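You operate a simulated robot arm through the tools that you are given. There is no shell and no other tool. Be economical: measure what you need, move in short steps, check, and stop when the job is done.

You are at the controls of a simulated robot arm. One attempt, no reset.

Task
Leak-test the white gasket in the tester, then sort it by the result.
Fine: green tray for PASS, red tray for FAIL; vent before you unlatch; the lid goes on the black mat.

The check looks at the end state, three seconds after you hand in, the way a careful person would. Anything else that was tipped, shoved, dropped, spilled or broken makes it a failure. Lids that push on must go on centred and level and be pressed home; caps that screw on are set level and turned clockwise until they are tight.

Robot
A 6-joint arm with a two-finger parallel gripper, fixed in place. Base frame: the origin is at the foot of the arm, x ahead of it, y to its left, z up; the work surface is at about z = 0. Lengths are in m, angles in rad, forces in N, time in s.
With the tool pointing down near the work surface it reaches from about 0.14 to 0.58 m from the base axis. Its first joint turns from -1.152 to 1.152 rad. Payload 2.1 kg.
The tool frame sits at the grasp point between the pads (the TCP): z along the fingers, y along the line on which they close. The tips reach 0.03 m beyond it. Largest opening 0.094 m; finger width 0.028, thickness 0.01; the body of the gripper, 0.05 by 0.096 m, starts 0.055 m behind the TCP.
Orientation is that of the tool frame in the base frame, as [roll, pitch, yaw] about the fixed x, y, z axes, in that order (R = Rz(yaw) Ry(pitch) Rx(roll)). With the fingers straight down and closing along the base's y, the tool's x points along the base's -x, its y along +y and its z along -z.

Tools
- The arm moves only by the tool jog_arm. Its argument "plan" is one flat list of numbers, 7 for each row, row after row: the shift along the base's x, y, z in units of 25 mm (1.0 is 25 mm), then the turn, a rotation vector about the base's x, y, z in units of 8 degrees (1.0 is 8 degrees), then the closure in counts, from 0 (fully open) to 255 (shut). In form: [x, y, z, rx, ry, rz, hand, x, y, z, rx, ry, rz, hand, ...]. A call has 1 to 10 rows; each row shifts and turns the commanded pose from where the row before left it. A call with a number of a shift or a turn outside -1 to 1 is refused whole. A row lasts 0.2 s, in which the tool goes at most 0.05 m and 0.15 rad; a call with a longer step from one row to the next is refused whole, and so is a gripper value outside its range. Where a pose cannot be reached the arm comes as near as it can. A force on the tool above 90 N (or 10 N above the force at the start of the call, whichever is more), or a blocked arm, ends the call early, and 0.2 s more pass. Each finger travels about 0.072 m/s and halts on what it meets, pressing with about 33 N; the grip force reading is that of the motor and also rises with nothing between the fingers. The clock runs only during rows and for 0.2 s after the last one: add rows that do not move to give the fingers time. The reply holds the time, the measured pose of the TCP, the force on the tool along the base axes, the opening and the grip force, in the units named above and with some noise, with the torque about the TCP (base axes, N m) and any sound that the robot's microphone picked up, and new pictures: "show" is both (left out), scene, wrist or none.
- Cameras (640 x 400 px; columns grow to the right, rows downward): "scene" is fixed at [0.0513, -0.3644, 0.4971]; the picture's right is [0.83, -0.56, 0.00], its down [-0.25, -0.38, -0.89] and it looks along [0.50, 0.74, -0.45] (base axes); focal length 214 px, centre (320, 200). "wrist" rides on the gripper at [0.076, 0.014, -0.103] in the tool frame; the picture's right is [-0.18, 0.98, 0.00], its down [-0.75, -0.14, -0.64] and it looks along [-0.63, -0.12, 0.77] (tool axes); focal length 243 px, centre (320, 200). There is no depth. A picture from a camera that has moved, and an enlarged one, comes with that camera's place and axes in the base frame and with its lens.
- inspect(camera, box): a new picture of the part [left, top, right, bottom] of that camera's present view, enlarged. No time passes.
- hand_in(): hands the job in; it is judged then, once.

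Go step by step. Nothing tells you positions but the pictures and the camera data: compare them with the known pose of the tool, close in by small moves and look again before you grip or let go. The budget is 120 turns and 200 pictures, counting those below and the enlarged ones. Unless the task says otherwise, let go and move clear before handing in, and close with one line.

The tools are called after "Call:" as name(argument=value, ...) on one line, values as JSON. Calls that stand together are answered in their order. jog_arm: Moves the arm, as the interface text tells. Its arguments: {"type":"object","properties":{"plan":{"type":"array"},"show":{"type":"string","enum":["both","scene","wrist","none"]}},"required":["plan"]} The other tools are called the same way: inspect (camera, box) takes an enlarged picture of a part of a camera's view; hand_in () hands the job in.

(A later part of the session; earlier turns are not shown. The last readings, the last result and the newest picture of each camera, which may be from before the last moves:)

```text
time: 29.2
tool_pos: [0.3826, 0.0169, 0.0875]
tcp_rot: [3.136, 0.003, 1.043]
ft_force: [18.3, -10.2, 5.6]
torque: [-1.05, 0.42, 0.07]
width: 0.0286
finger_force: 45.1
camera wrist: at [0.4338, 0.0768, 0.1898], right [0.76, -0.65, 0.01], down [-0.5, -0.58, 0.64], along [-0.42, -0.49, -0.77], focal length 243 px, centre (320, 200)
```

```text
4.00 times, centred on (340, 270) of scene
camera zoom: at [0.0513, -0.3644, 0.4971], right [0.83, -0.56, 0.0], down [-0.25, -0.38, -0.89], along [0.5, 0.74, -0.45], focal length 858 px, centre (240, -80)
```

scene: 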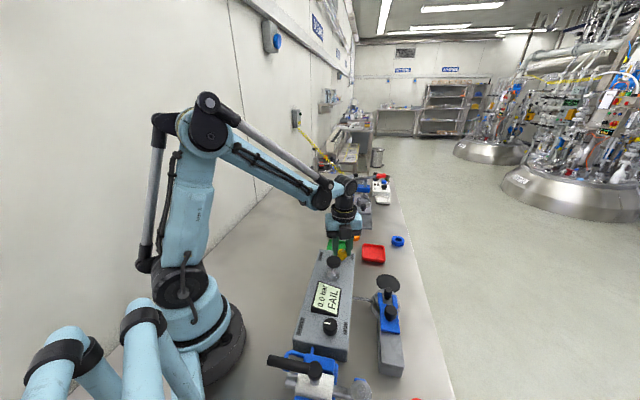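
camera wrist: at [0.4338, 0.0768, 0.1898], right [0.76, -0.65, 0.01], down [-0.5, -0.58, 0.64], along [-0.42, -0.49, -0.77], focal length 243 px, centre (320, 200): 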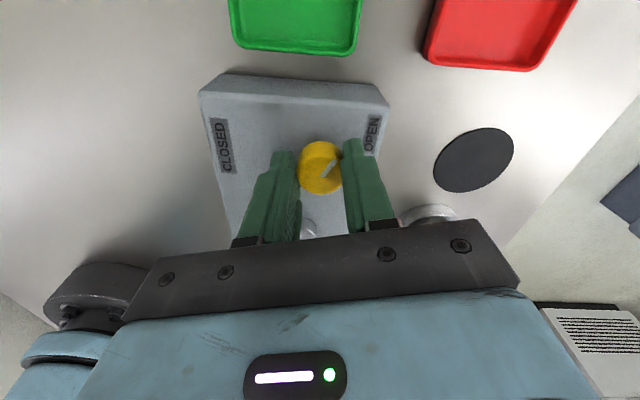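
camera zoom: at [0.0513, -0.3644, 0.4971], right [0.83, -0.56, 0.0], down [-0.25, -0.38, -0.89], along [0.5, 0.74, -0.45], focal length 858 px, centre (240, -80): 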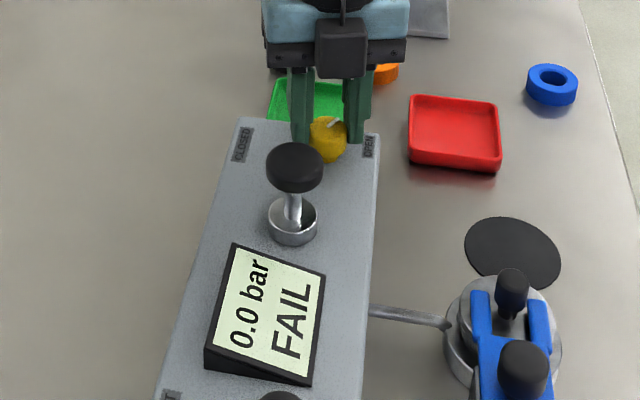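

0.0 bar, and the mark nearly points at OPEN. A few more degrees to fully open.

Call:
jog_arm(plan=[0, 0, 0, 0, 0, -1, 255, 0, 0, 0, 0, 0, -1, 255, 0, 0, 0, 0, 0, -1, 255, 0, 0, 0, 0, 0, -1, 255], show="wrist")

```text
time: 30.2
tool_pos: [0.3844, 0.0176, 0.0877]
tcp_rot: [3.128, -0.007, 0.484]
ft_force: [32.9, -29.2, -1.8]
torque: [-0.27, -0.49, 0.56]
width: 0.0301
finger_force: 45.0
camera wrist: at [0.4575, 0.0402, 0.1909], right [0.3, -0.96, 0.01], down [-0.74, -0.22, 0.64], along [-0.61, -0.2, -0.77], focal length 243 px, centre (320, 200)
```

wrist: 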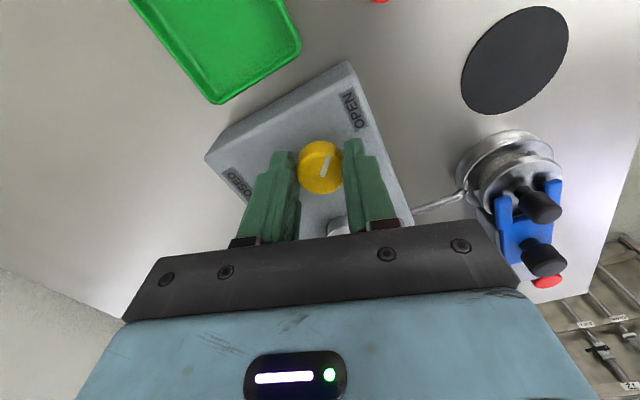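

Stop reached, vented to 0.0 bar. I release, rise, and view the latch.

Call:
jog_arm(plan=[0, 0, 0, 0, 0, 0, 125, 0, 0, 0, 0, 0, 0, 125, 0, 0, 0.8, 0, 0, 0, 125, 0, 0, 0.8, 0, 0, 0, 125, 0, 0, 0.8, 0, 0, 0, 125, 0, 0, 0.8, 0, 0, 1, 125, 0, 0, 0, 0, 0, 1, 125])

Call:
inspect(camera="scene", box=[290, 220, 390, 320])

Call:
inspect(camera="scene", box=[360, 250, 430, 340])

```text
time: 31.8
tool_pos: [0.3825, 0.0179, 0.1673]
tcp_rot: [3.14, 0.002, 0.77]
ft_force: [0.1, 0.6, -0.1]
torque: [0.03, 0.01, 0.01]
width: 0.0481
finger_force: 0.0
camera wrist: at [0.4468, 0.062, 0.27], right [0.55, -0.83, 0.0], down [-0.64, -0.42, 0.64], along [-0.54, -0.35, -0.77], focal length 243 px, centre (320, 200)
```

scene: 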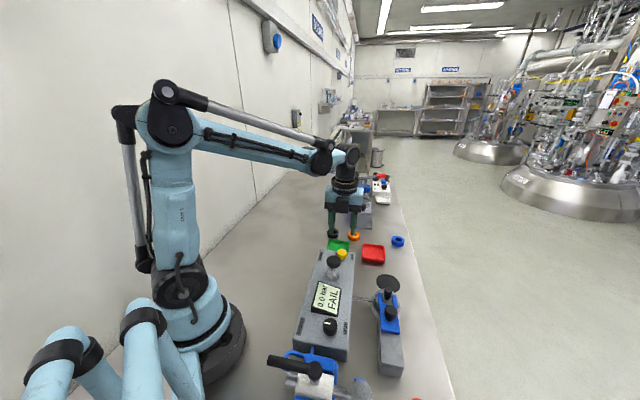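
wrist: 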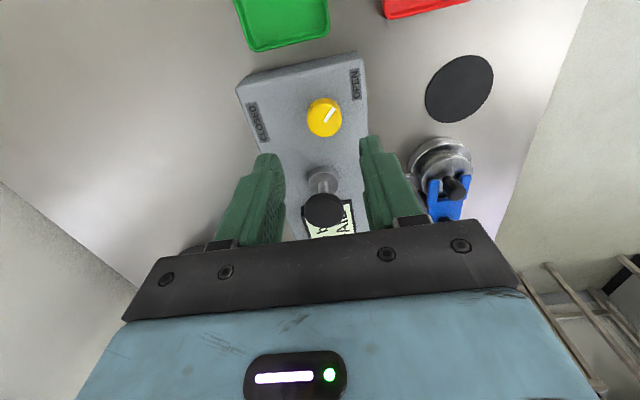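

```text
4.00 times, centred on (340, 270) of scene
camera zoom: at [0.0513, -0.3644, 0.4971], right [0.83, -0.56, 0.0], down [-0.25, -0.38, -0.89], along [0.5, 0.74, -0.45], focal length 858 px, centre (240, -80)
```

zoom: 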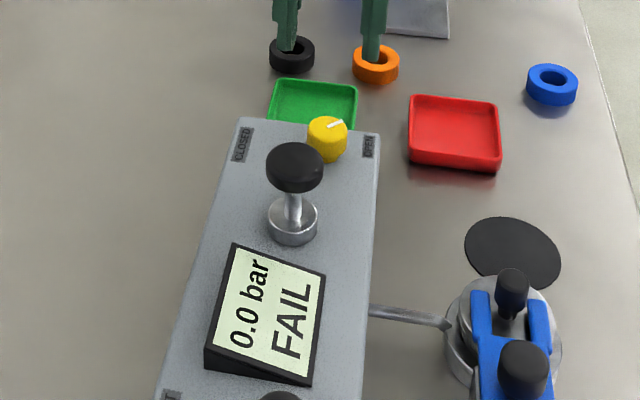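

```text
4.44 times, centred on (395, 295) of scene
camera zoom: at [0.0513, -0.3644, 0.4971], right [0.83, -0.56, 0.0], down [-0.25, -0.38, -0.89], along [0.5, 0.74, -0.45], focal length 953 px, centre (-13, -222)
```

zoom: 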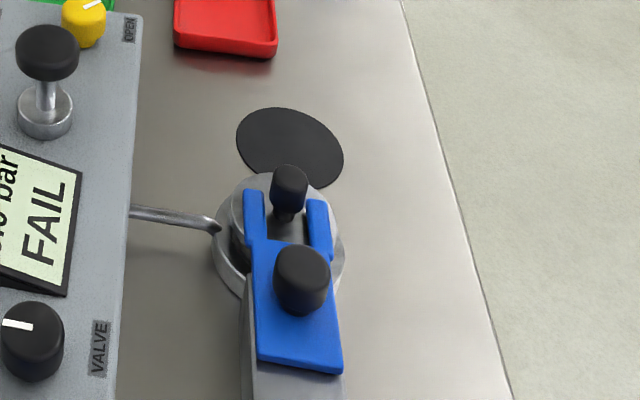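

Vented. Next the blue slider latch: its knob is at about (0.354, -0.194). I move above it with the fingers closing across the slide direction.

Call:
jog_arm(plan=[-0.13, -0.94, 0, 0, 0, 0, 125, -0.13, -0.94, 0, 0, 0, 0, 125, -0.13, -0.94, 0, 0, 0, 0, 125, -0.13, -0.94, 0, 0, 0, 0, 125, -0.13, -0.94, 0, 0, 0, 0, 125, -0.13, -0.94, 0, 0, 0, 0, 125, -0.13, -0.94, 0, 0, 0, 0, 125, -0.13, -0.94, 0, 0, 0, 0, 125, -0.13, -0.94, 0, 0, 0, 0, 125, 0, 0, -0.8, 0, 0, 0, 125])

Call:
inspect(camera="scene", box=[340, 250, 440, 350])

```text
time: 34.0
tool_pos: [0.3529, -0.1924, 0.1489]
tcp_rot: [-3.141, 0.002, 0.769]
ft_force: [-0.1, -0.2, -0.4]
torque: [0.03, 0.02, 0.01]
width: 0.0478
finger_force: 0.1
camera wrist: at [0.4176, -0.1502, 0.2504], right [0.55, -0.83, 0.0], down [-0.64, -0.42, 0.64], along [-0.54, -0.35, -0.77], focal length 243 px, centre (320, 200)
```

scene: 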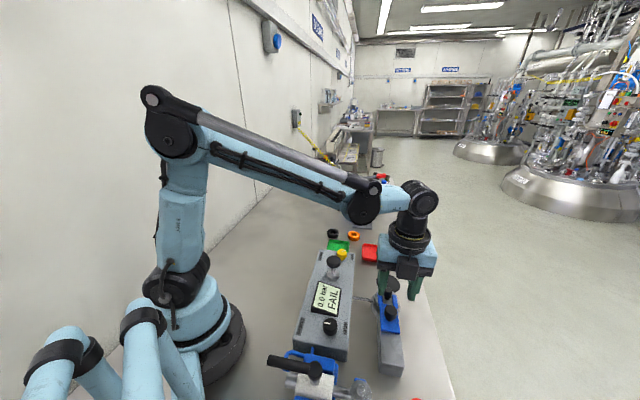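
wrist: 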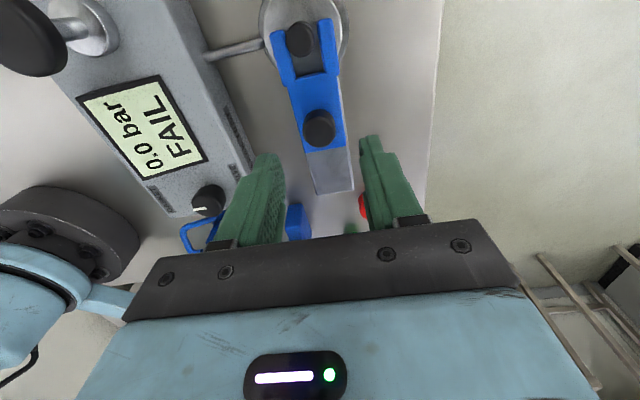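

```text
4.00 times, centred on (390, 300) of scene
camera zoom: at [0.0513, -0.3644, 0.4971], right [0.83, -0.56, 0.0], down [-0.25, -0.38, -0.89], along [0.5, 0.74, -0.45], focal length 858 px, centre (40, -200)
```

zoom: 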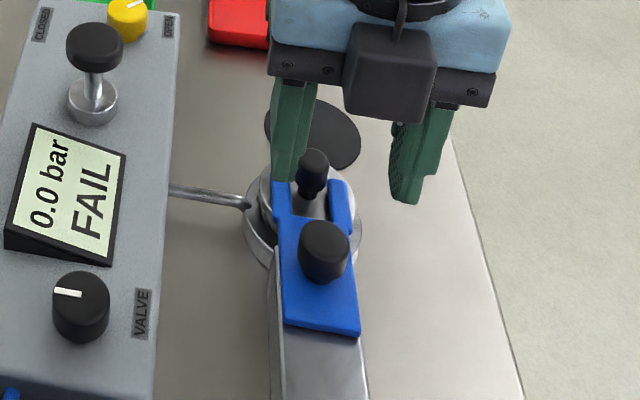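

Slider knob is about 7 mm toward -x from the tool. Shift and descend around it.

Call:
jog_arm(plan=[-0.28, -0.08, -0.6, 0, 0, 0, 125, 0, 0, -0.8, 0, 0, 0, 125, 0, 0, -0.8, 0, 0, 0, 125, 0, 0, -0.5, 0, 0, 0, 125])

Call:
inspect(camera="scene", box=[340, 250, 440, 350])

```text
time: 35.0
tool_pos: [0.347, -0.1953, 0.08]
tcp_rot: [3.141, 0.002, 0.767]
ft_force: [-1.0, 0.5, 1.2]
torque: [0.0, 0.03, 0.0]
width: 0.0479
finger_force: 0.1
camera wrist: at [0.4111, -0.1524, 0.1823], right [0.55, -0.83, 0.0], down [-0.64, -0.42, 0.64], along [-0.54, -0.35, -0.77], focal length 243 px, centre (320, 200)
```

scene: 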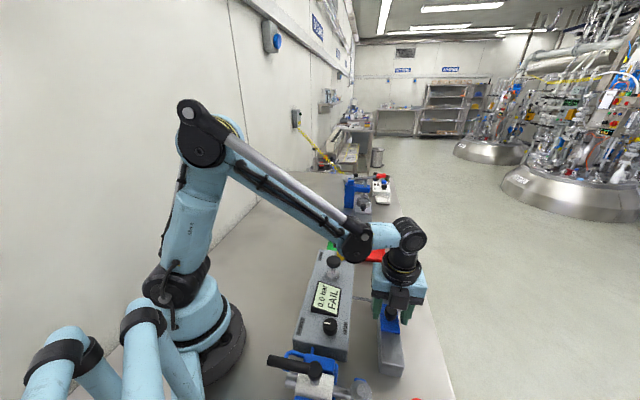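
wrist: 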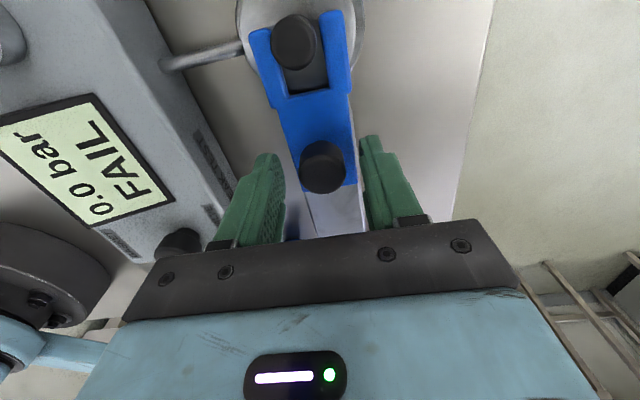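

```text
4.00 times, centred on (390, 300) of scene
camera zoom: at [0.0513, -0.3644, 0.4971], right [0.83, -0.56, 0.0], down [-0.25, -0.38, -0.89], along [0.5, 0.74, -0.45], focal length 858 px, centre (40, -200)
```

zoom: 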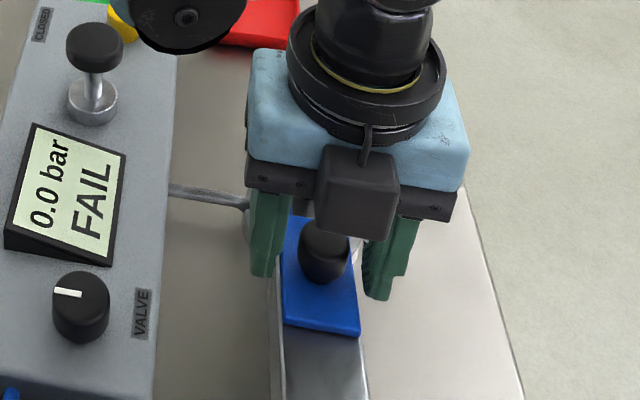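

Knob is centred between the fingers; close on it.

Call:
jog_arm(plan=[0, 0, -0.1, 0, 0, 0, 190, 0, 0, 0, 0, 0, 0, 255, 0, 0, 0, 0, 0, 0, 255], show="wrist")

```text
time: 35.8
tool_pos: [0.3469, -0.1957, 0.0773]
tcp_rot: [3.137, 0.0, 0.769]
ft_force: [19.3, -19.5, 7.8]
torque: [0.32, 0.3, -0.14]
width: 0.0254
finger_force: 45.2
camera wrist: at [0.4119, -0.1532, 0.1802], right [0.55, -0.84, 0.01], down [-0.64, -0.42, 0.64], along [-0.53, -0.36, -0.77], focal length 243 px, centre (320, 200)
```

wrist: 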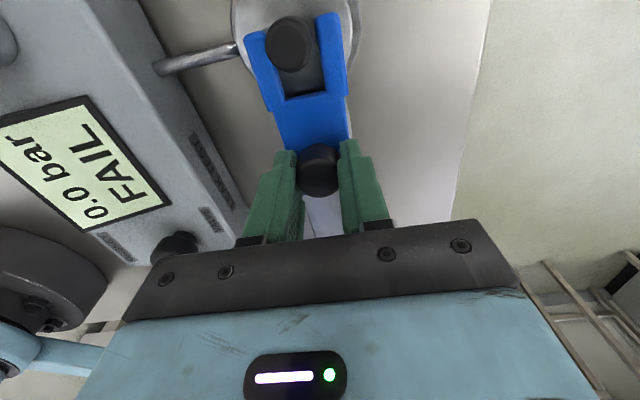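

Gripped; relieve side load and slide back along about (-0.73, -0.68).

Call:
jog_arm(plan=[0.05, -0.05, 0, 0, 0, 0, 255, -0.29, -0.27, 0, 0, 0, 0, 255, -0.29, -0.27, 0, 0, 0, 0, 255, 0, 0, 0, 0, 0, 0, 255], show="wrist")

```text
time: 36.8
tool_pos: [0.3335, -0.2106, 0.0768]
tcp_rot: [3.139, -0.001, 0.767]
ft_force: [16.0, -14.9, 20.9]
torque: [0.38, 0.24, 0.03]
width: 0.0256
finger_force: 45.0
camera wrist: at [0.3978, -0.1674, 0.1801], right [0.55, -0.83, 0.0], down [-0.64, -0.42, 0.64], along [-0.53, -0.36, -0.77], focal length 243 px, centre (320, 200)
```

wrist: 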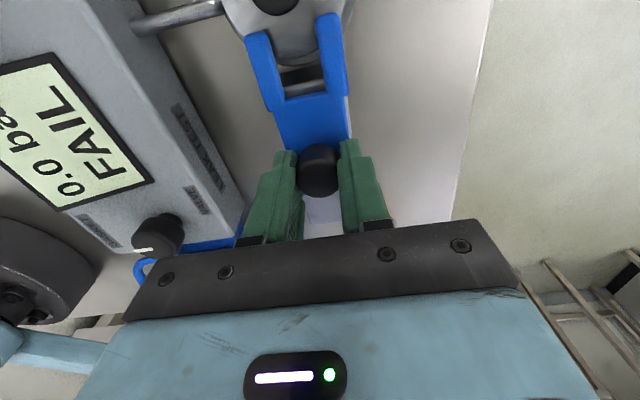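

The slider moves; continue back until the stop.

Call:
jog_arm(plan=[-0.26, -0.3, 0, 0, 0, 0, 255, -0.28, -0.29, 0, 0, 0, 0, 255, -0.28, -0.29, 0, 0, 0, 0, 255, 0, 0, 0, 0, 0, 0, 255], show="wrist")

Call:
inspect(camera="scene", box=[340, 250, 440, 350])

```text
time: 37.8
tool_pos: [0.3154, -0.229, 0.0785]
tcp_rot: [3.139, -0.011, 0.772]
ft_force: [39.7, 19.0, -7.1]
torque: [-0.37, 0.66, 0.06]
width: 0.0253
finger_force: 45.1
camera wrist: at [0.3788, -0.1863, 0.181], right [0.56, -0.83, 0.0], down [-0.64, -0.43, 0.63], along [-0.53, -0.35, -0.77], focal length 243 px, centre (320, 200)
```

wrist: 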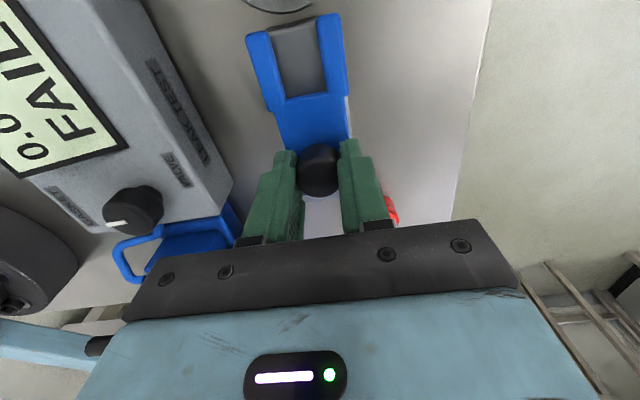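

```text
4.00 times, centred on (390, 300) of scene
camera zoom: at [0.0514, -0.3643, 0.4971], right [0.83, -0.56, 0.0], down [-0.25, -0.38, -0.89], along [0.5, 0.74, -0.45], focal length 858 px, centre (40, -200)
```

zoom: 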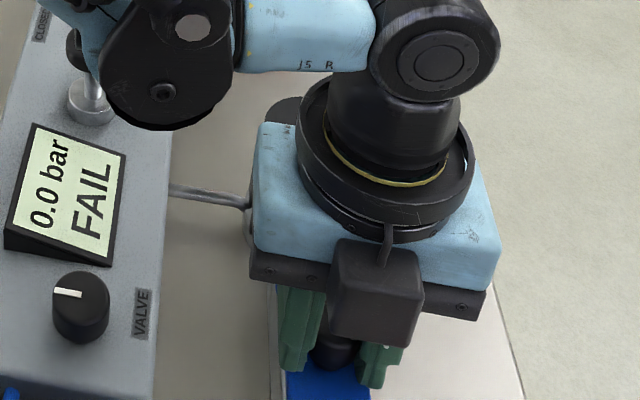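

Slider at its stop, fork clear of the lid. Release, rise and move above the lid.

Call:
jog_arm(plan=[0.05, 0.03, 0, 0, 0, 0, 125, 0, 0, 0, 0, 0, 0, 125, 0, 0, 0.8, 0, 0, 0, 125, 0, 0, 0.8, 0, 0, 0, 125, 0, 0, 0.8, 0, 0, 0, 125, 0, 0, 0.8, 0, 0, 0, 125, 0.85, 0.85, 0.3, 0, 0, 0, 125, 0.85, 0.85, 0, 0, 0, 0, 125, 0.7, 0.7, 0, 0, 0, 0, 125, 0.7, 0.6, 0, 0, 0, 0, 125])

Call:
inspect(camera="scene", box=[340, 250, 440, 350])

```text
time: 40.0
tool_pos: [0.391, -0.1556, 0.166]
tcp_rot: [-3.141, 0.002, 0.768]
ft_force: [0.8, 0.0, 0.1]
torque: [-0.02, 0.01, -0.02]
width: 0.0481
finger_force: 0.1
camera wrist: at [0.4564, -0.1125, 0.2682], right [0.55, -0.83, 0.0], down [-0.64, -0.42, 0.64], along [-0.54, -0.35, -0.77], focal length 243 px, centre (320, 200)
```

scene: 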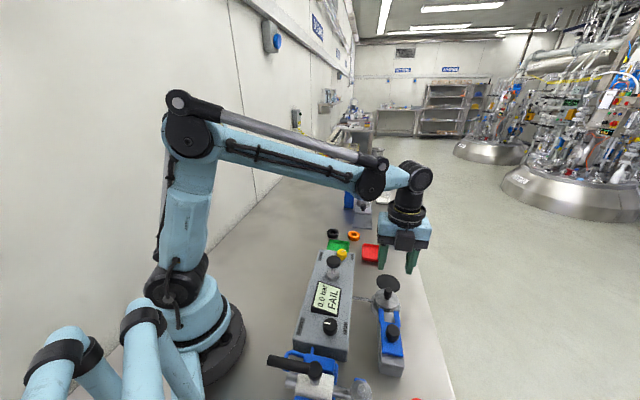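
wrist: 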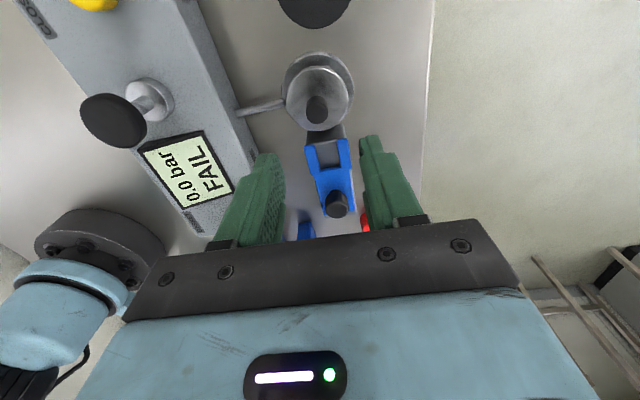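

```text
4.00 times, centred on (390, 300) of scene
camera zoom: at [0.0513, -0.3644, 0.4971], right [0.83, -0.56, 0.0], down [-0.25, -0.38, -0.89], along [0.5, 0.74, -0.45], focal length 858 px, centre (40, -200)
```

zoom: 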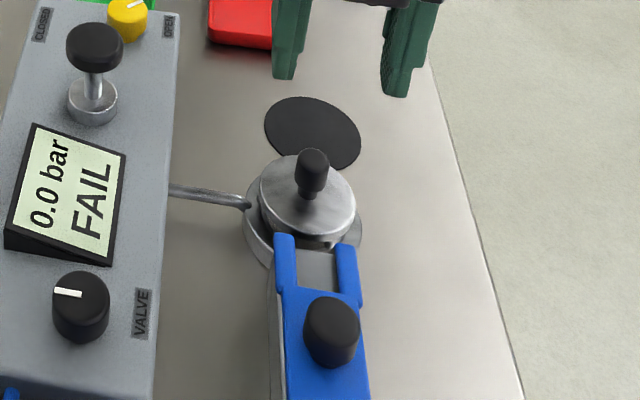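

The lid is free. I centre on its knob and descend.

Call:
jog_arm(plan=[0.06, 0.16, -0.8, 0, 0, 0, 125, 0, 0, -0.8, 0, 0, 0, 125, 0, 0, -0.8, 0, 0, 0, 125, 0, 0, -0.7, 0, 0, 0, 125])

Call:
inspect(camera="scene", box=[340, 250, 440, 350])

Call:
inspect(camera="wrist", box=[220, 60, 420, 250])

```text
time: 41.0
tool_pos: [0.3921, -0.1515, 0.0871]
tcp_rot: [-3.142, 0.001, 0.768]
ft_force: [-0.3, 0.7, 0.4]
torque: [0.01, 0.02, 0.0]
width: 0.048
finger_force: 0.1
camera wrist: at [0.4582, -0.1085, 0.1898], right [0.55, -0.83, 0.0], down [-0.64, -0.42, 0.64], along [-0.54, -0.35, -0.77], focal length 243 px, centre (320, 200)
```

scene: 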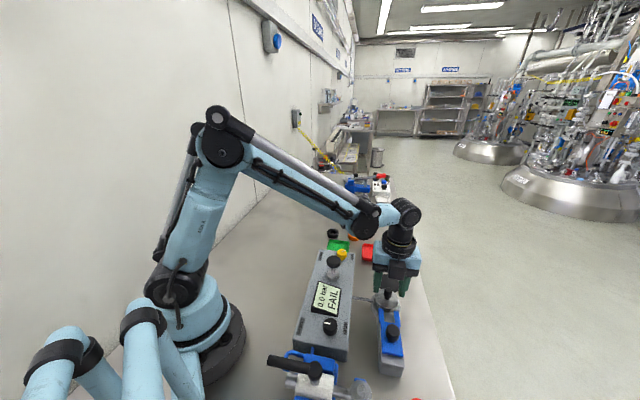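
wrist: 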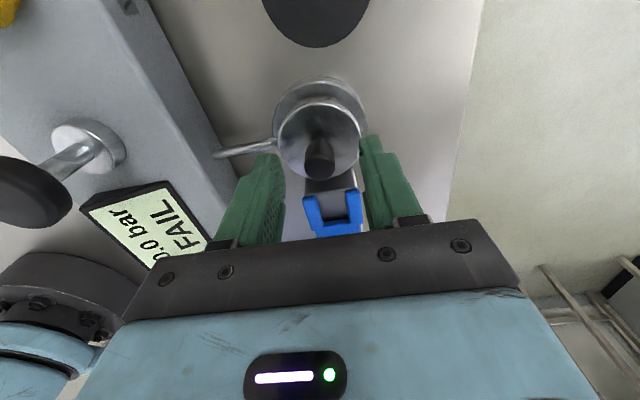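

```text
4.00 times, centred on (390, 300) of scene
camera zoom: at [0.0513, -0.3644, 0.4971], right [0.83, -0.56, 0.0], down [-0.25, -0.38, -0.89], along [0.5, 0.74, -0.45], focal length 858 px, centre (40, -200)
```

zoom: 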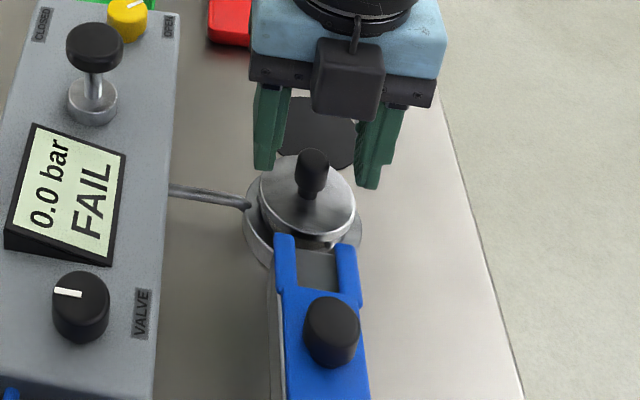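

```text
2.11 times, centred on (320, 155) of wrist
camera zoom: at [0.4582, -0.1085, 0.1898], right [0.55, -0.83, 0.0], down [-0.64, -0.42, 0.64], along [-0.54, -0.35, -0.77], focal length 511 px, centre (320, 295)
```

zoom: 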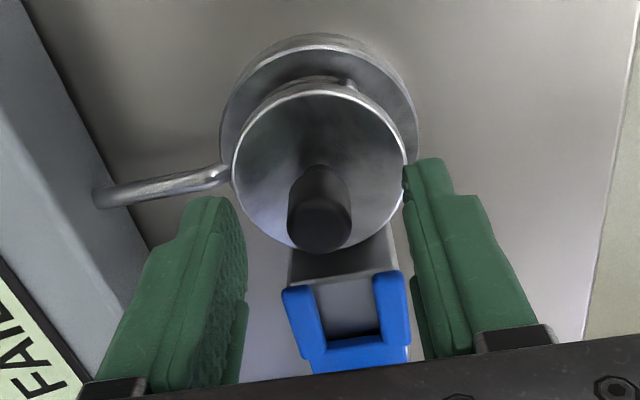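

Well aligned; lower 12 mm and close on the lid knob.

Call:
jog_arm(plan=[0, 0, -0.48, 0, 0, 0, 125, 0, 0, 0, 0, 0, 0, 220, 0, 0, 0, 0, 0, 0, 255, 0, 0, 0, 0, 0, 0, 255, 0, 0, 0, 0, 0, 0, 255])

Call:
inspect(camera="wrist", box=[220, 60, 420, 250])

Call:
inspect(camera="scene", box=[340, 250, 440, 350])

```text
time: 42.2
tool_pos: [0.3924, -0.1514, 0.0762]
tcp_rot: [3.141, 0.001, 0.767]
ft_force: [0.2, 0.2, -0.4]
torque: [0.0, -0.01, 0.04]
width: 0.0181
finger_force: 32.7
camera wrist: at [0.458, -0.1089, 0.1778], right [0.55, -0.83, 0.0], down [-0.64, -0.42, 0.64], along [-0.54, -0.35, -0.77], focal length 243 px, centre (320, 200)
```

scene: 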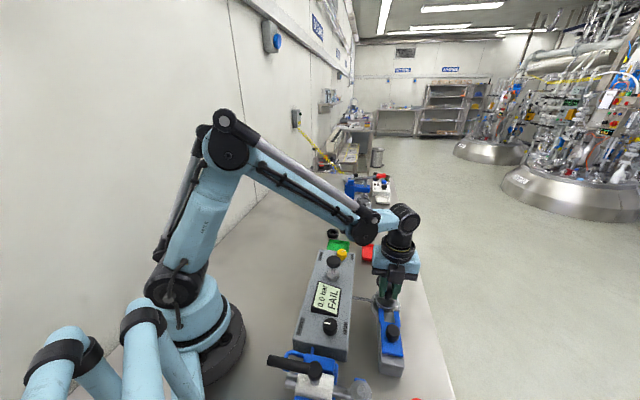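
wrist: 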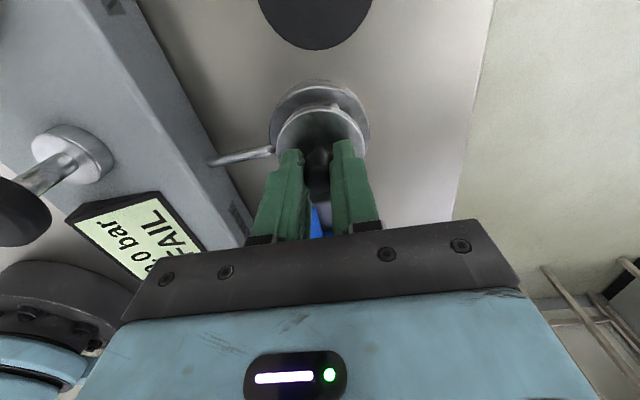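

```text
2.11 times, centred on (320, 155) of wrist
camera zoom: at [0.458, -0.1089, 0.1778], right [0.55, -0.83, 0.0], down [-0.64, -0.42, 0.64], along [-0.54, -0.35, -0.77], focal length 511 px, centre (320, 295)
```

zoom: 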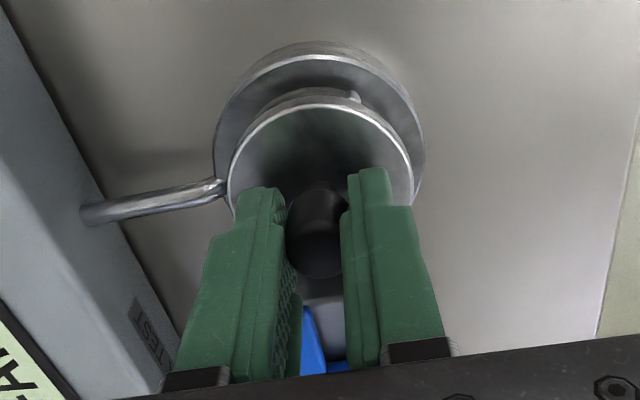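

```text
4.00 times, centred on (390, 300) of scene
camera zoom: at [0.0513, -0.3644, 0.4971], right [0.83, -0.56, 0.0], down [-0.25, -0.38, -0.89], along [0.5, 0.74, -0.45], focal length 858 px, centre (40, -200)
```

zoom: 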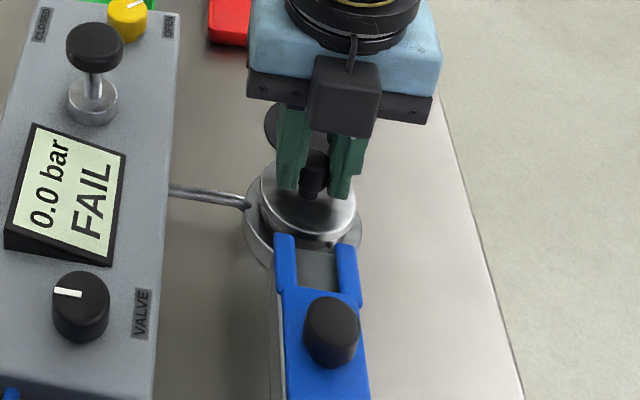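

Lid knob is held. Lift straight up.

Call:
jog_arm(plan=[0, 0, 0.3, 0, 0, 0, 255, 0, 0, 0.4, 0, 0, 0, 255, 0, 0, 0.6, 0, 0, 0, 255, 0, 0, 0.6, 0, 0, 0, 255, 0, 0, 0.6, 0, 0, 0, 255])

Call:
inspect(camera="scene", box=[340, 240, 440, 340])

```text
time: 43.4
tool_pos: [0.3922, -0.1518, 0.1382]
tcp_rot: [-3.141, 0.002, 0.768]
ft_force: [0.4, -0.2, 0.3]
torque: [-0.01, 0.01, 0.0]
width: 0.0001
finger_force: 33.1
camera wrist: at [0.4574, -0.1089, 0.241], right [0.55, -0.83, 0.0], down [-0.64, -0.42, 0.64], along [-0.54, -0.35, -0.77], focal length 243 px, centre (320, 200)
```

scene: 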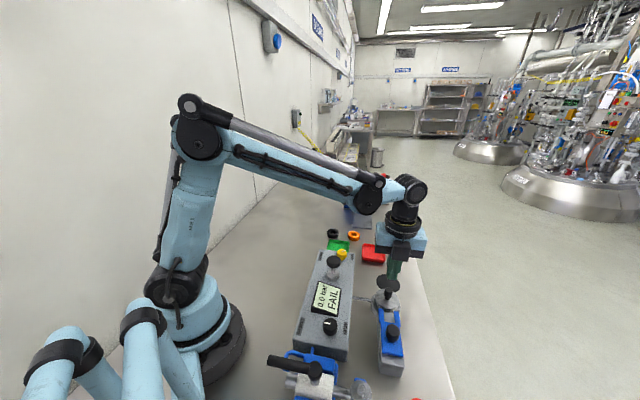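
wrist: 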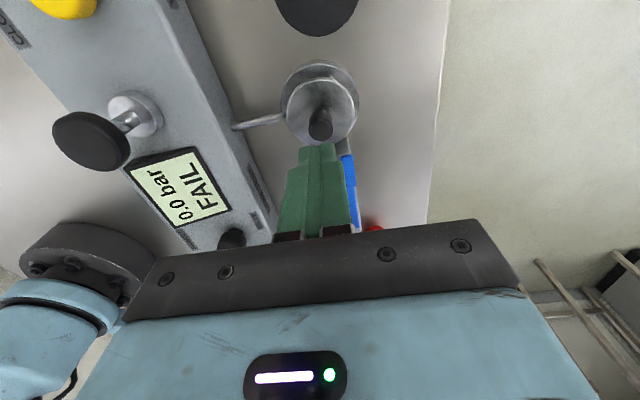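

```text
4.00 times, centred on (390, 290) of scene
camera zoom: at [0.0513, -0.3644, 0.4971], right [0.83, -0.56, 0.0], down [-0.25, -0.38, -0.89], along [0.5, 0.74, -0.45], focal length 858 px, centre (40, -160)
```

zoom: 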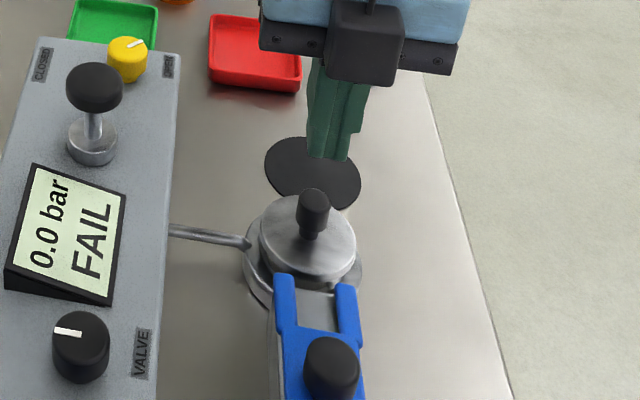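

The grip slipped off; lid stayed put. I regrip deeper.

Call:
jog_arm(plan=[0.1, 0.1, 0, 0, 0, 0, 125, 0, 0, 0, 0, 0, 0, 125, 0, 0, -0.8, 0, 0, 0, 125, 0, 0, -0.8, 0, 0, 0, 125, 0, 0, -0.7, 0, 0, 0, 125, 0, 0, -0.2, 0, 0, 0, 125, 0, 0, -0.2, 0, 0, 0, 125], show="none")

Call:
inspect(camera="scene", box=[365, 265, 425, 325])

Call:
inspect(camera="wrist", box=[220, 60, 420, 250])

```text
time: 45.0
tool_pos: [0.3958, -0.1503, 0.0715]
tcp_rot: [-3.14, 0.002, 0.769]
ft_force: [-0.3, -0.4, -0.3]
torque: [0.01, 0.01, -0.01]
width: 0.0478
finger_force: 0.0
```

```text
6.67 times, centred on (395, 295) of scene
camera zoom: at [0.0513, -0.3644, 0.4971], right [0.83, -0.56, 0.0], down [-0.25, -0.38, -0.89], along [0.5, 0.74, -0.45], focal length 1430 px, centre (-180, -433)
```

zoom: 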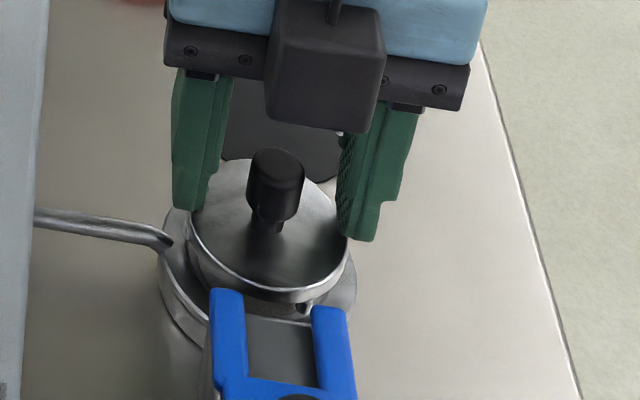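

```text
2.11 times, centred on (320, 155) of wrist
camera zoom: at [0.4605, -0.1068, 0.1732], right [0.55, -0.83, 0.0], down [-0.64, -0.42, 0.64], along [-0.54, -0.35, -0.77], focal length 511 px, centre (320, 295)
```

zoom: 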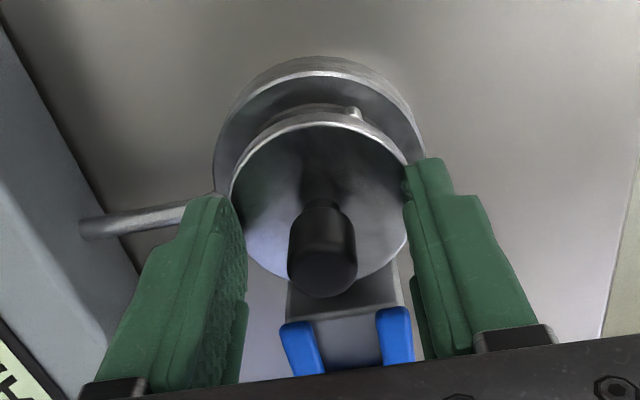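

Tips still clear of the lid. I go 2 mm lower, close, and lift in tiny steps while watching force.

Call:
jog_arm(plan=[0, 0, -0.1, 0, 0, 0, 125, 0, 0, 0, 0, 0, 0, 200, 0, 0, 0, 0, 0, 0, 255, 0, 0, 0, 0, 0, 0, 255, 0, 0, 0, 0, 0, 0, 255, 0, 0, 0, 0, 0, 0, 255], show="none")

Call:
jog_arm(plan=[0, 0, 0.1, 0, 0, 0, 255, 0, 0, 0.06, 0, 0, 0, 255], show="none")

Call:
inspect(camera="scene", box=[365, 265, 425, 325])

Call:
inspect(camera="wrist", box=[220, 60, 420, 250])

```text
time: 46.4
tool_pos: [0.3967, -0.1497, 0.0678]
tcp_rot: [-3.139, -0.001, 0.766]
ft_force: [0.1, 0.2, 0.0]
torque: [-0.02, -0.01, 0.0]
width: 0.0183
finger_force: 32.6
```

```text
time: 47.0
tool_pos: [0.3969, -0.1491, 0.0726]
tcp_rot: [-3.141, 0.003, 0.768]
ft_force: [0.5, -0.2, -1.2]
torque: [-0.03, -0.02, -0.04]
width: 0.0184
finger_force: 32.8
```

```text
6.67 times, centred on (395, 295) of scene
camera zoom: at [0.0513, -0.3644, 0.4971], right [0.83, -0.56, 0.0], down [-0.25, -0.38, -0.89], along [0.5, 0.74, -0.45], focal length 1430 px, centre (-180, -433)
```

zoom: 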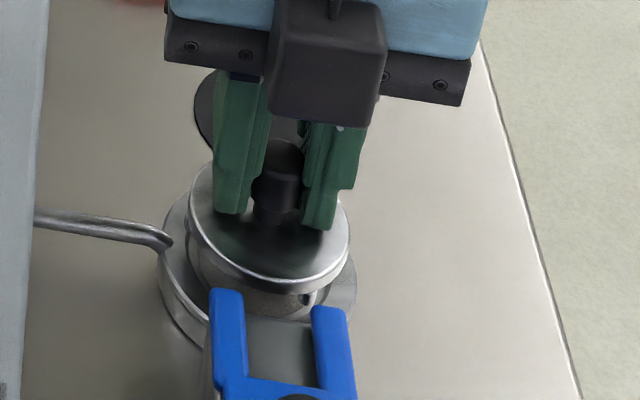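

```text
2.11 times, centred on (320, 155) of wrist
camera zoom: at [0.4606, -0.1066, 0.1751], right [0.55, -0.83, 0.0], down [-0.64, -0.42, 0.64], along [-0.54, -0.35, -0.77], focal length 511 px, centre (320, 295)
```

zoom: 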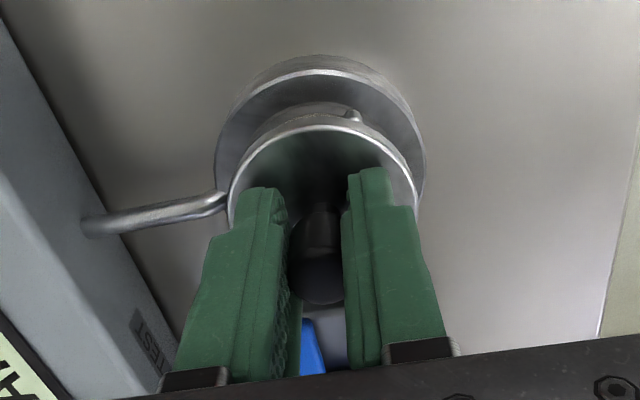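

The lid is coming up (−1.2 N weight). Lift gently further.

Call:
jog_arm(plan=[0, 0, 0.2, 0, 0, 0, 255, 0, 0, 0.3, 0, 0, 0, 255, 0, 0, 0.4, 0, 0, 0, 255, 0, 0, 0.4, 0, 0, 0, 255, 0, 0, 0.4, 0, 0, 0, 255])

Call:
inspect(camera="scene", box=[360, 245, 430, 325])

```text
time: 48.2
tool_pos: [0.3964, -0.1495, 0.1151]
tcp_rot: [3.141, 0.002, 0.768]
ft_force: [-0.3, 0.4, -1.6]
torque: [-0.01, 0.01, -0.01]
width: 0.0183
finger_force: 33.2
camera wrist: at [0.4607, -0.1062, 0.2172], right [0.55, -0.83, 0.0], down [-0.64, -0.42, 0.64], along [-0.54, -0.35, -0.77], focal length 243 px, centre (320, 200)
```

scene: 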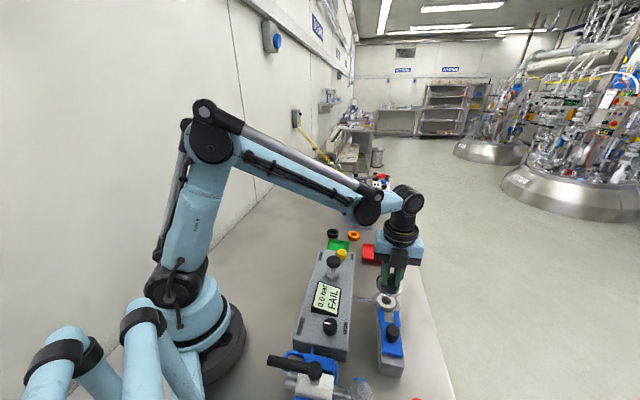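
wrist: 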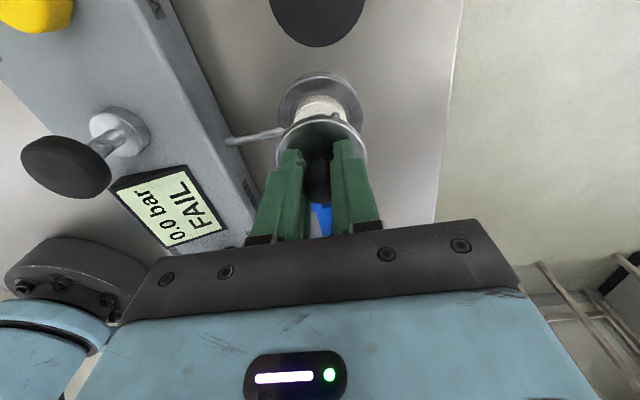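

```text
5.00 times, centred on (395, 285) of scene
camera zoom: at [0.0513, -0.3644, 0.4971], right [0.83, -0.56, 0.0], down [-0.25, -0.38, -0.89], along [0.5, 0.74, -0.45], focal length 1072 px, centre (-55, -225)
```

zoom: 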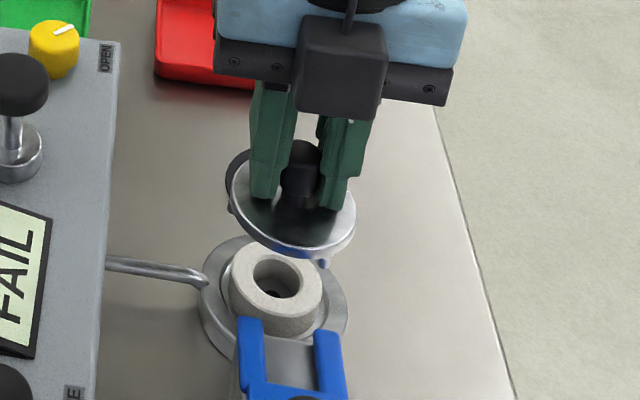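

The white gasket is visible in the chamber. I carry the lid towards the mat (about 0.463, -0.102) and check alignment.

Call:
jog_arm(plan=[0, 0, 0.4, 0, 0, 0, 255, 0.67, 0.48, 0, 0, 0, 0, 255, 0.67, 0.48, 0, 0, 0, 0, 255, 0.67, 0.48, 0, 0, 0, 0, 255, 0.66, 0.46, 0, 0, 0, 0, 255, 0, 0, -0.4, 0, 0, 0, 255])

Call:
inspect(camera="scene", box=[360, 245, 430, 325])

Call:
inspect(camera="wrist", box=[220, 60, 420, 250])

```text
time: 49.6
tool_pos: [0.4623, -0.1015, 0.1147]
tcp_rot: [-3.141, 0.0, 0.769]
ft_force: [-0.2, -0.6, -1.5]
torque: [0.01, -0.01, -0.01]
width: 0.0183
finger_force: 32.9
camera wrist: at [0.5272, -0.0588, 0.2169], right [0.55, -0.83, 0.0], down [-0.64, -0.42, 0.64], along [-0.54, -0.35, -0.77], focal length 243 px, centre (320, 200)
```

scene: 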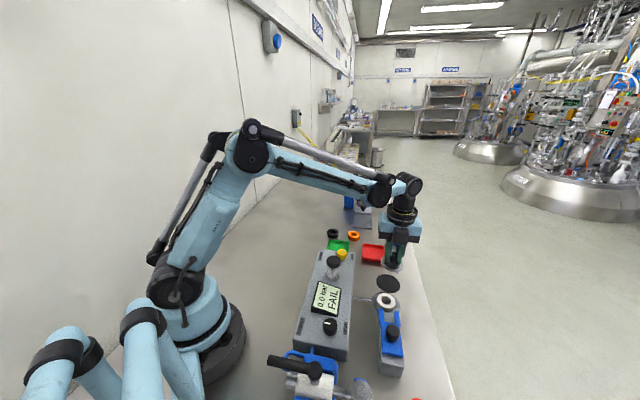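
wrist: 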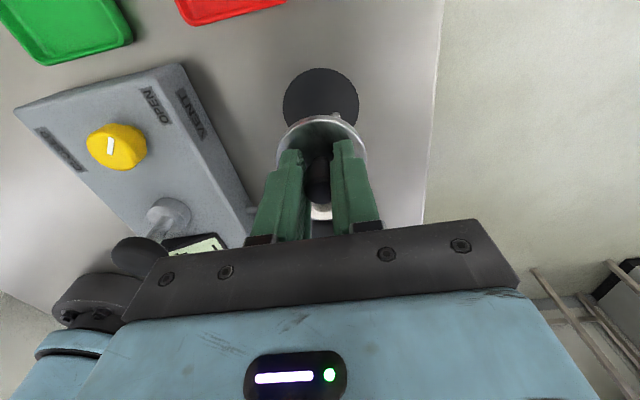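

```text
5.00 times, centred on (395, 285) of scene
camera zoom: at [0.0513, -0.3643, 0.4971], right [0.83, -0.56, 0.0], down [-0.25, -0.38, -0.89], along [0.5, 0.74, -0.45], focal length 1072 px, centre (-55, -225)
```

zoom: 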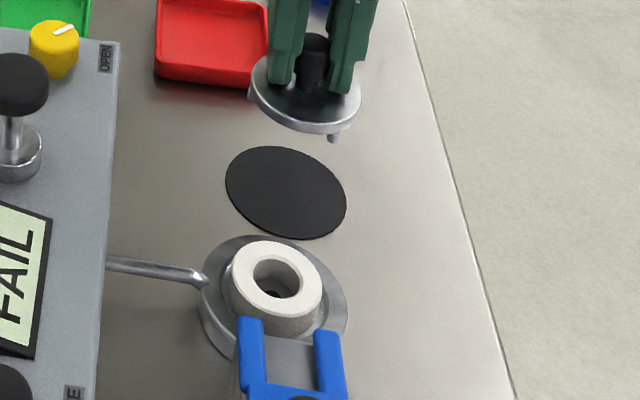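

```text
2.11 times, centred on (320, 155) of wrist
camera zoom: at [0.5272, -0.0588, 0.2169], right [0.55, -0.83, 0.0], down [-0.64, -0.42, 0.64], along [-0.54, -0.35, -0.77], focal length 511 px, centre (320, 295)
```

zoom: 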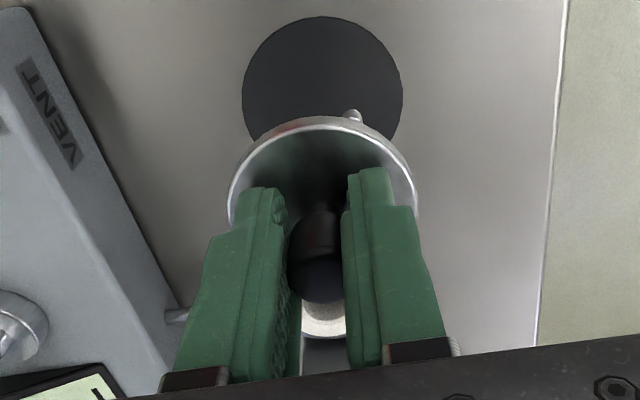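

Mat centre ≈ (0.465, -0.101). Small shift then lower.

Call:
jog_arm(plan=[0.1, 0.03, -0.6, 0, 0, 0, 255, 0, 0, -0.6, 0, 0, 0, 255, 0, 0, -0.4, 0, 0, 0, 255])

Call:
inspect(camera="scene", box=[360, 245, 430, 325])

Call:
inspect(camera="wrist", box=[220, 60, 420, 250])

```text
time: 50.4
tool_pos: [0.4655, -0.1009, 0.0744]
tcp_rot: [-3.141, 0.002, 0.767]
ft_force: [-0.1, -0.2, -2.1]
torque: [0.02, -0.03, -0.01]
width: 0.0184
finger_force: 33.0
camera wrist: at [0.5296, -0.0581, 0.177], right [0.55, -0.83, 0.0], down [-0.64, -0.42, 0.64], along [-0.54, -0.35, -0.77], focal length 243 px, centre (320, 200)
```

scene: 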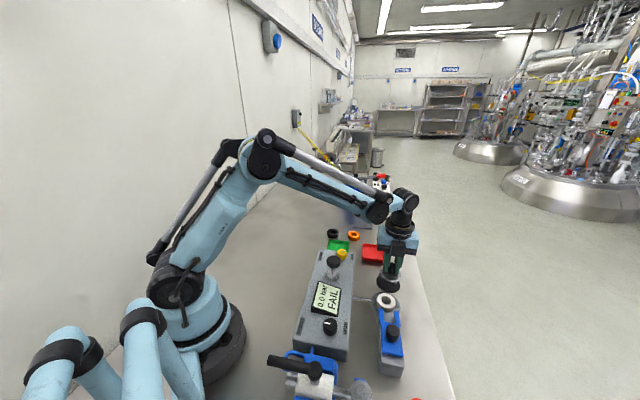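
wrist: 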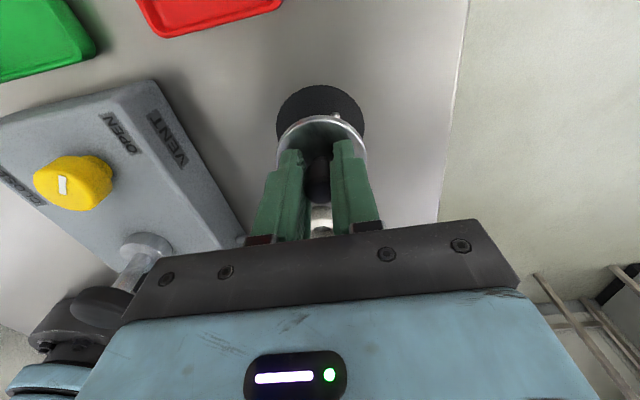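

```text
5.00 times, centred on (395, 285) of scene
camera zoom: at [0.0513, -0.3644, 0.4971], right [0.83, -0.56, 0.0], down [-0.25, -0.38, -0.89], along [0.5, 0.74, -0.45], focal length 1072 px, centre (-55, -225)
```

zoom: 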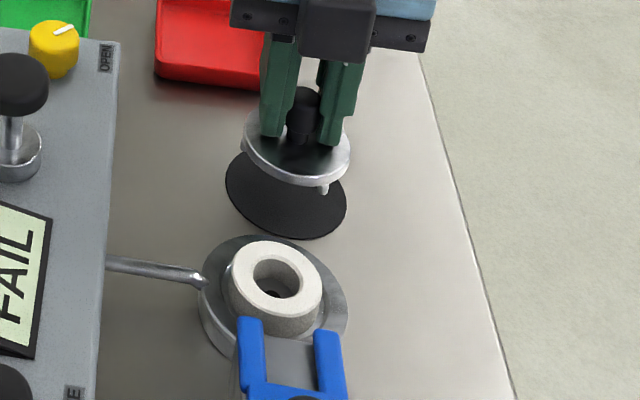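

```text
2.11 times, centred on (320, 155) of wrist
camera zoom: at [0.5296, -0.0581, 0.177], right [0.55, -0.83, 0.0], down [-0.64, -0.42, 0.64], along [-0.54, -0.35, -0.77], focal length 511 px, centre (320, 295)
```

zoom: 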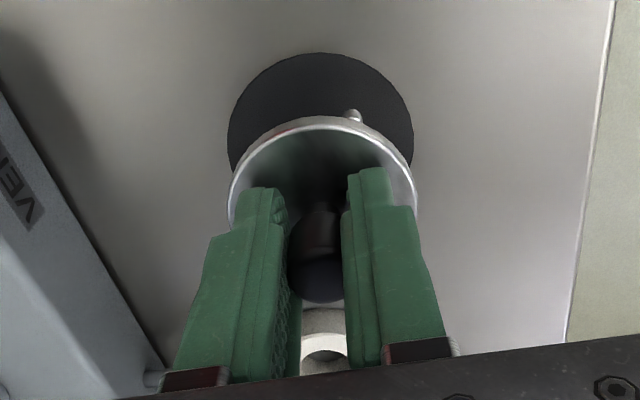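

Aligned. Lower in small steps until it touches.

Call:
jog_arm(plan=[0, 0.03, -0.3, 0, 0, 0, 255, 0, 0, -0.2, 0, 0, 0, 255, 0, 0, -0.2, 0, 0, 0, 255], show="scene")

Call:
inspect(camera="scene", box=[360, 245, 430, 325])

```text
time: 51.2
tool_pos: [0.4652, -0.1001, 0.0576]
tcp_rot: [3.141, 0.003, 0.766]
ft_force: [0.1, 0.0, -1.3]
torque: [0.0, 0.0, 0.0]
width: 0.0185
finger_force: 33.1
```

scene: 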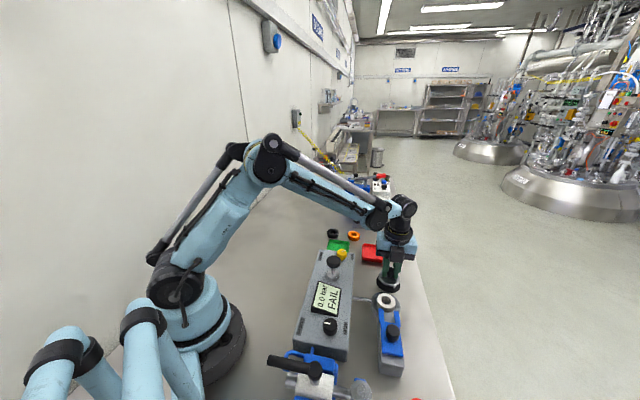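

```text
5.00 times, centred on (395, 285) of scene
camera zoom: at [0.0513, -0.3644, 0.4971], right [0.83, -0.56, 0.0], down [-0.25, -0.38, -0.89], along [0.5, 0.74, -0.45], focal length 1072 px, centre (-55, -225)
```

zoom: 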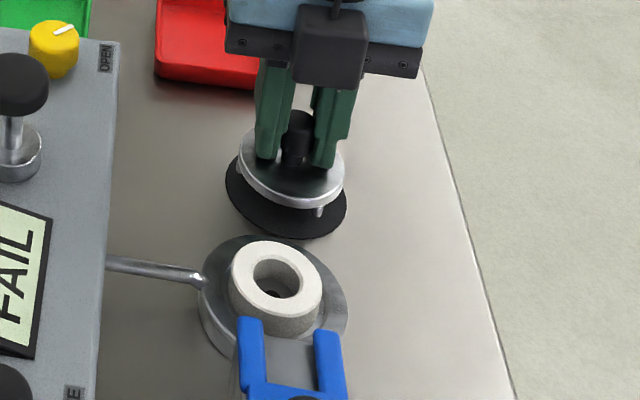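

Call:
jog_arm(plan=[0, 0, -0.2, 0, 0, 0, 255, 0, 0, -0.15, 0, 0, 0, 255, 0, 0, -0.1, 0, 0, 0, 255], show="none")

Call:
inspect(camera="scene", box=[360, 245, 430, 325])

```text
time: 52.0
tool_pos: [0.4643, -0.0999, 0.0465]
tcp_rot: [3.142, 0.002, 0.768]
ft_force: [-1.2, -0.7, 14.2]
torque: [0.11, -0.27, -0.03]
width: 0.0182
finger_force: 32.8
```

```text
5.00 times, centred on (395, 285) of scene
camera zoom: at [0.0512, -0.3643, 0.4971], right [0.83, -0.56, 0.0], down [-0.25, -0.38, -0.89], along [0.5, 0.74, -0.45], focal length 1072 px, centre (-55, -225)
```

zoom: 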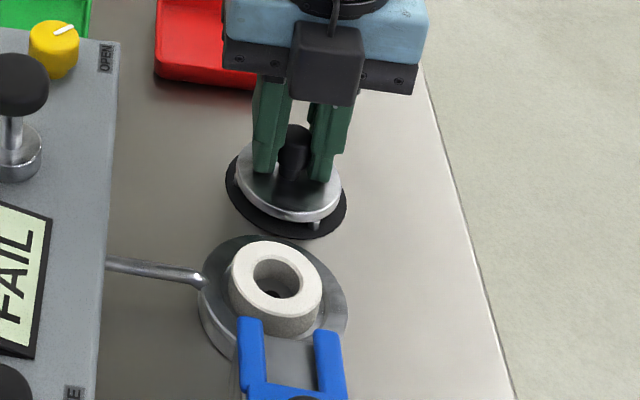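

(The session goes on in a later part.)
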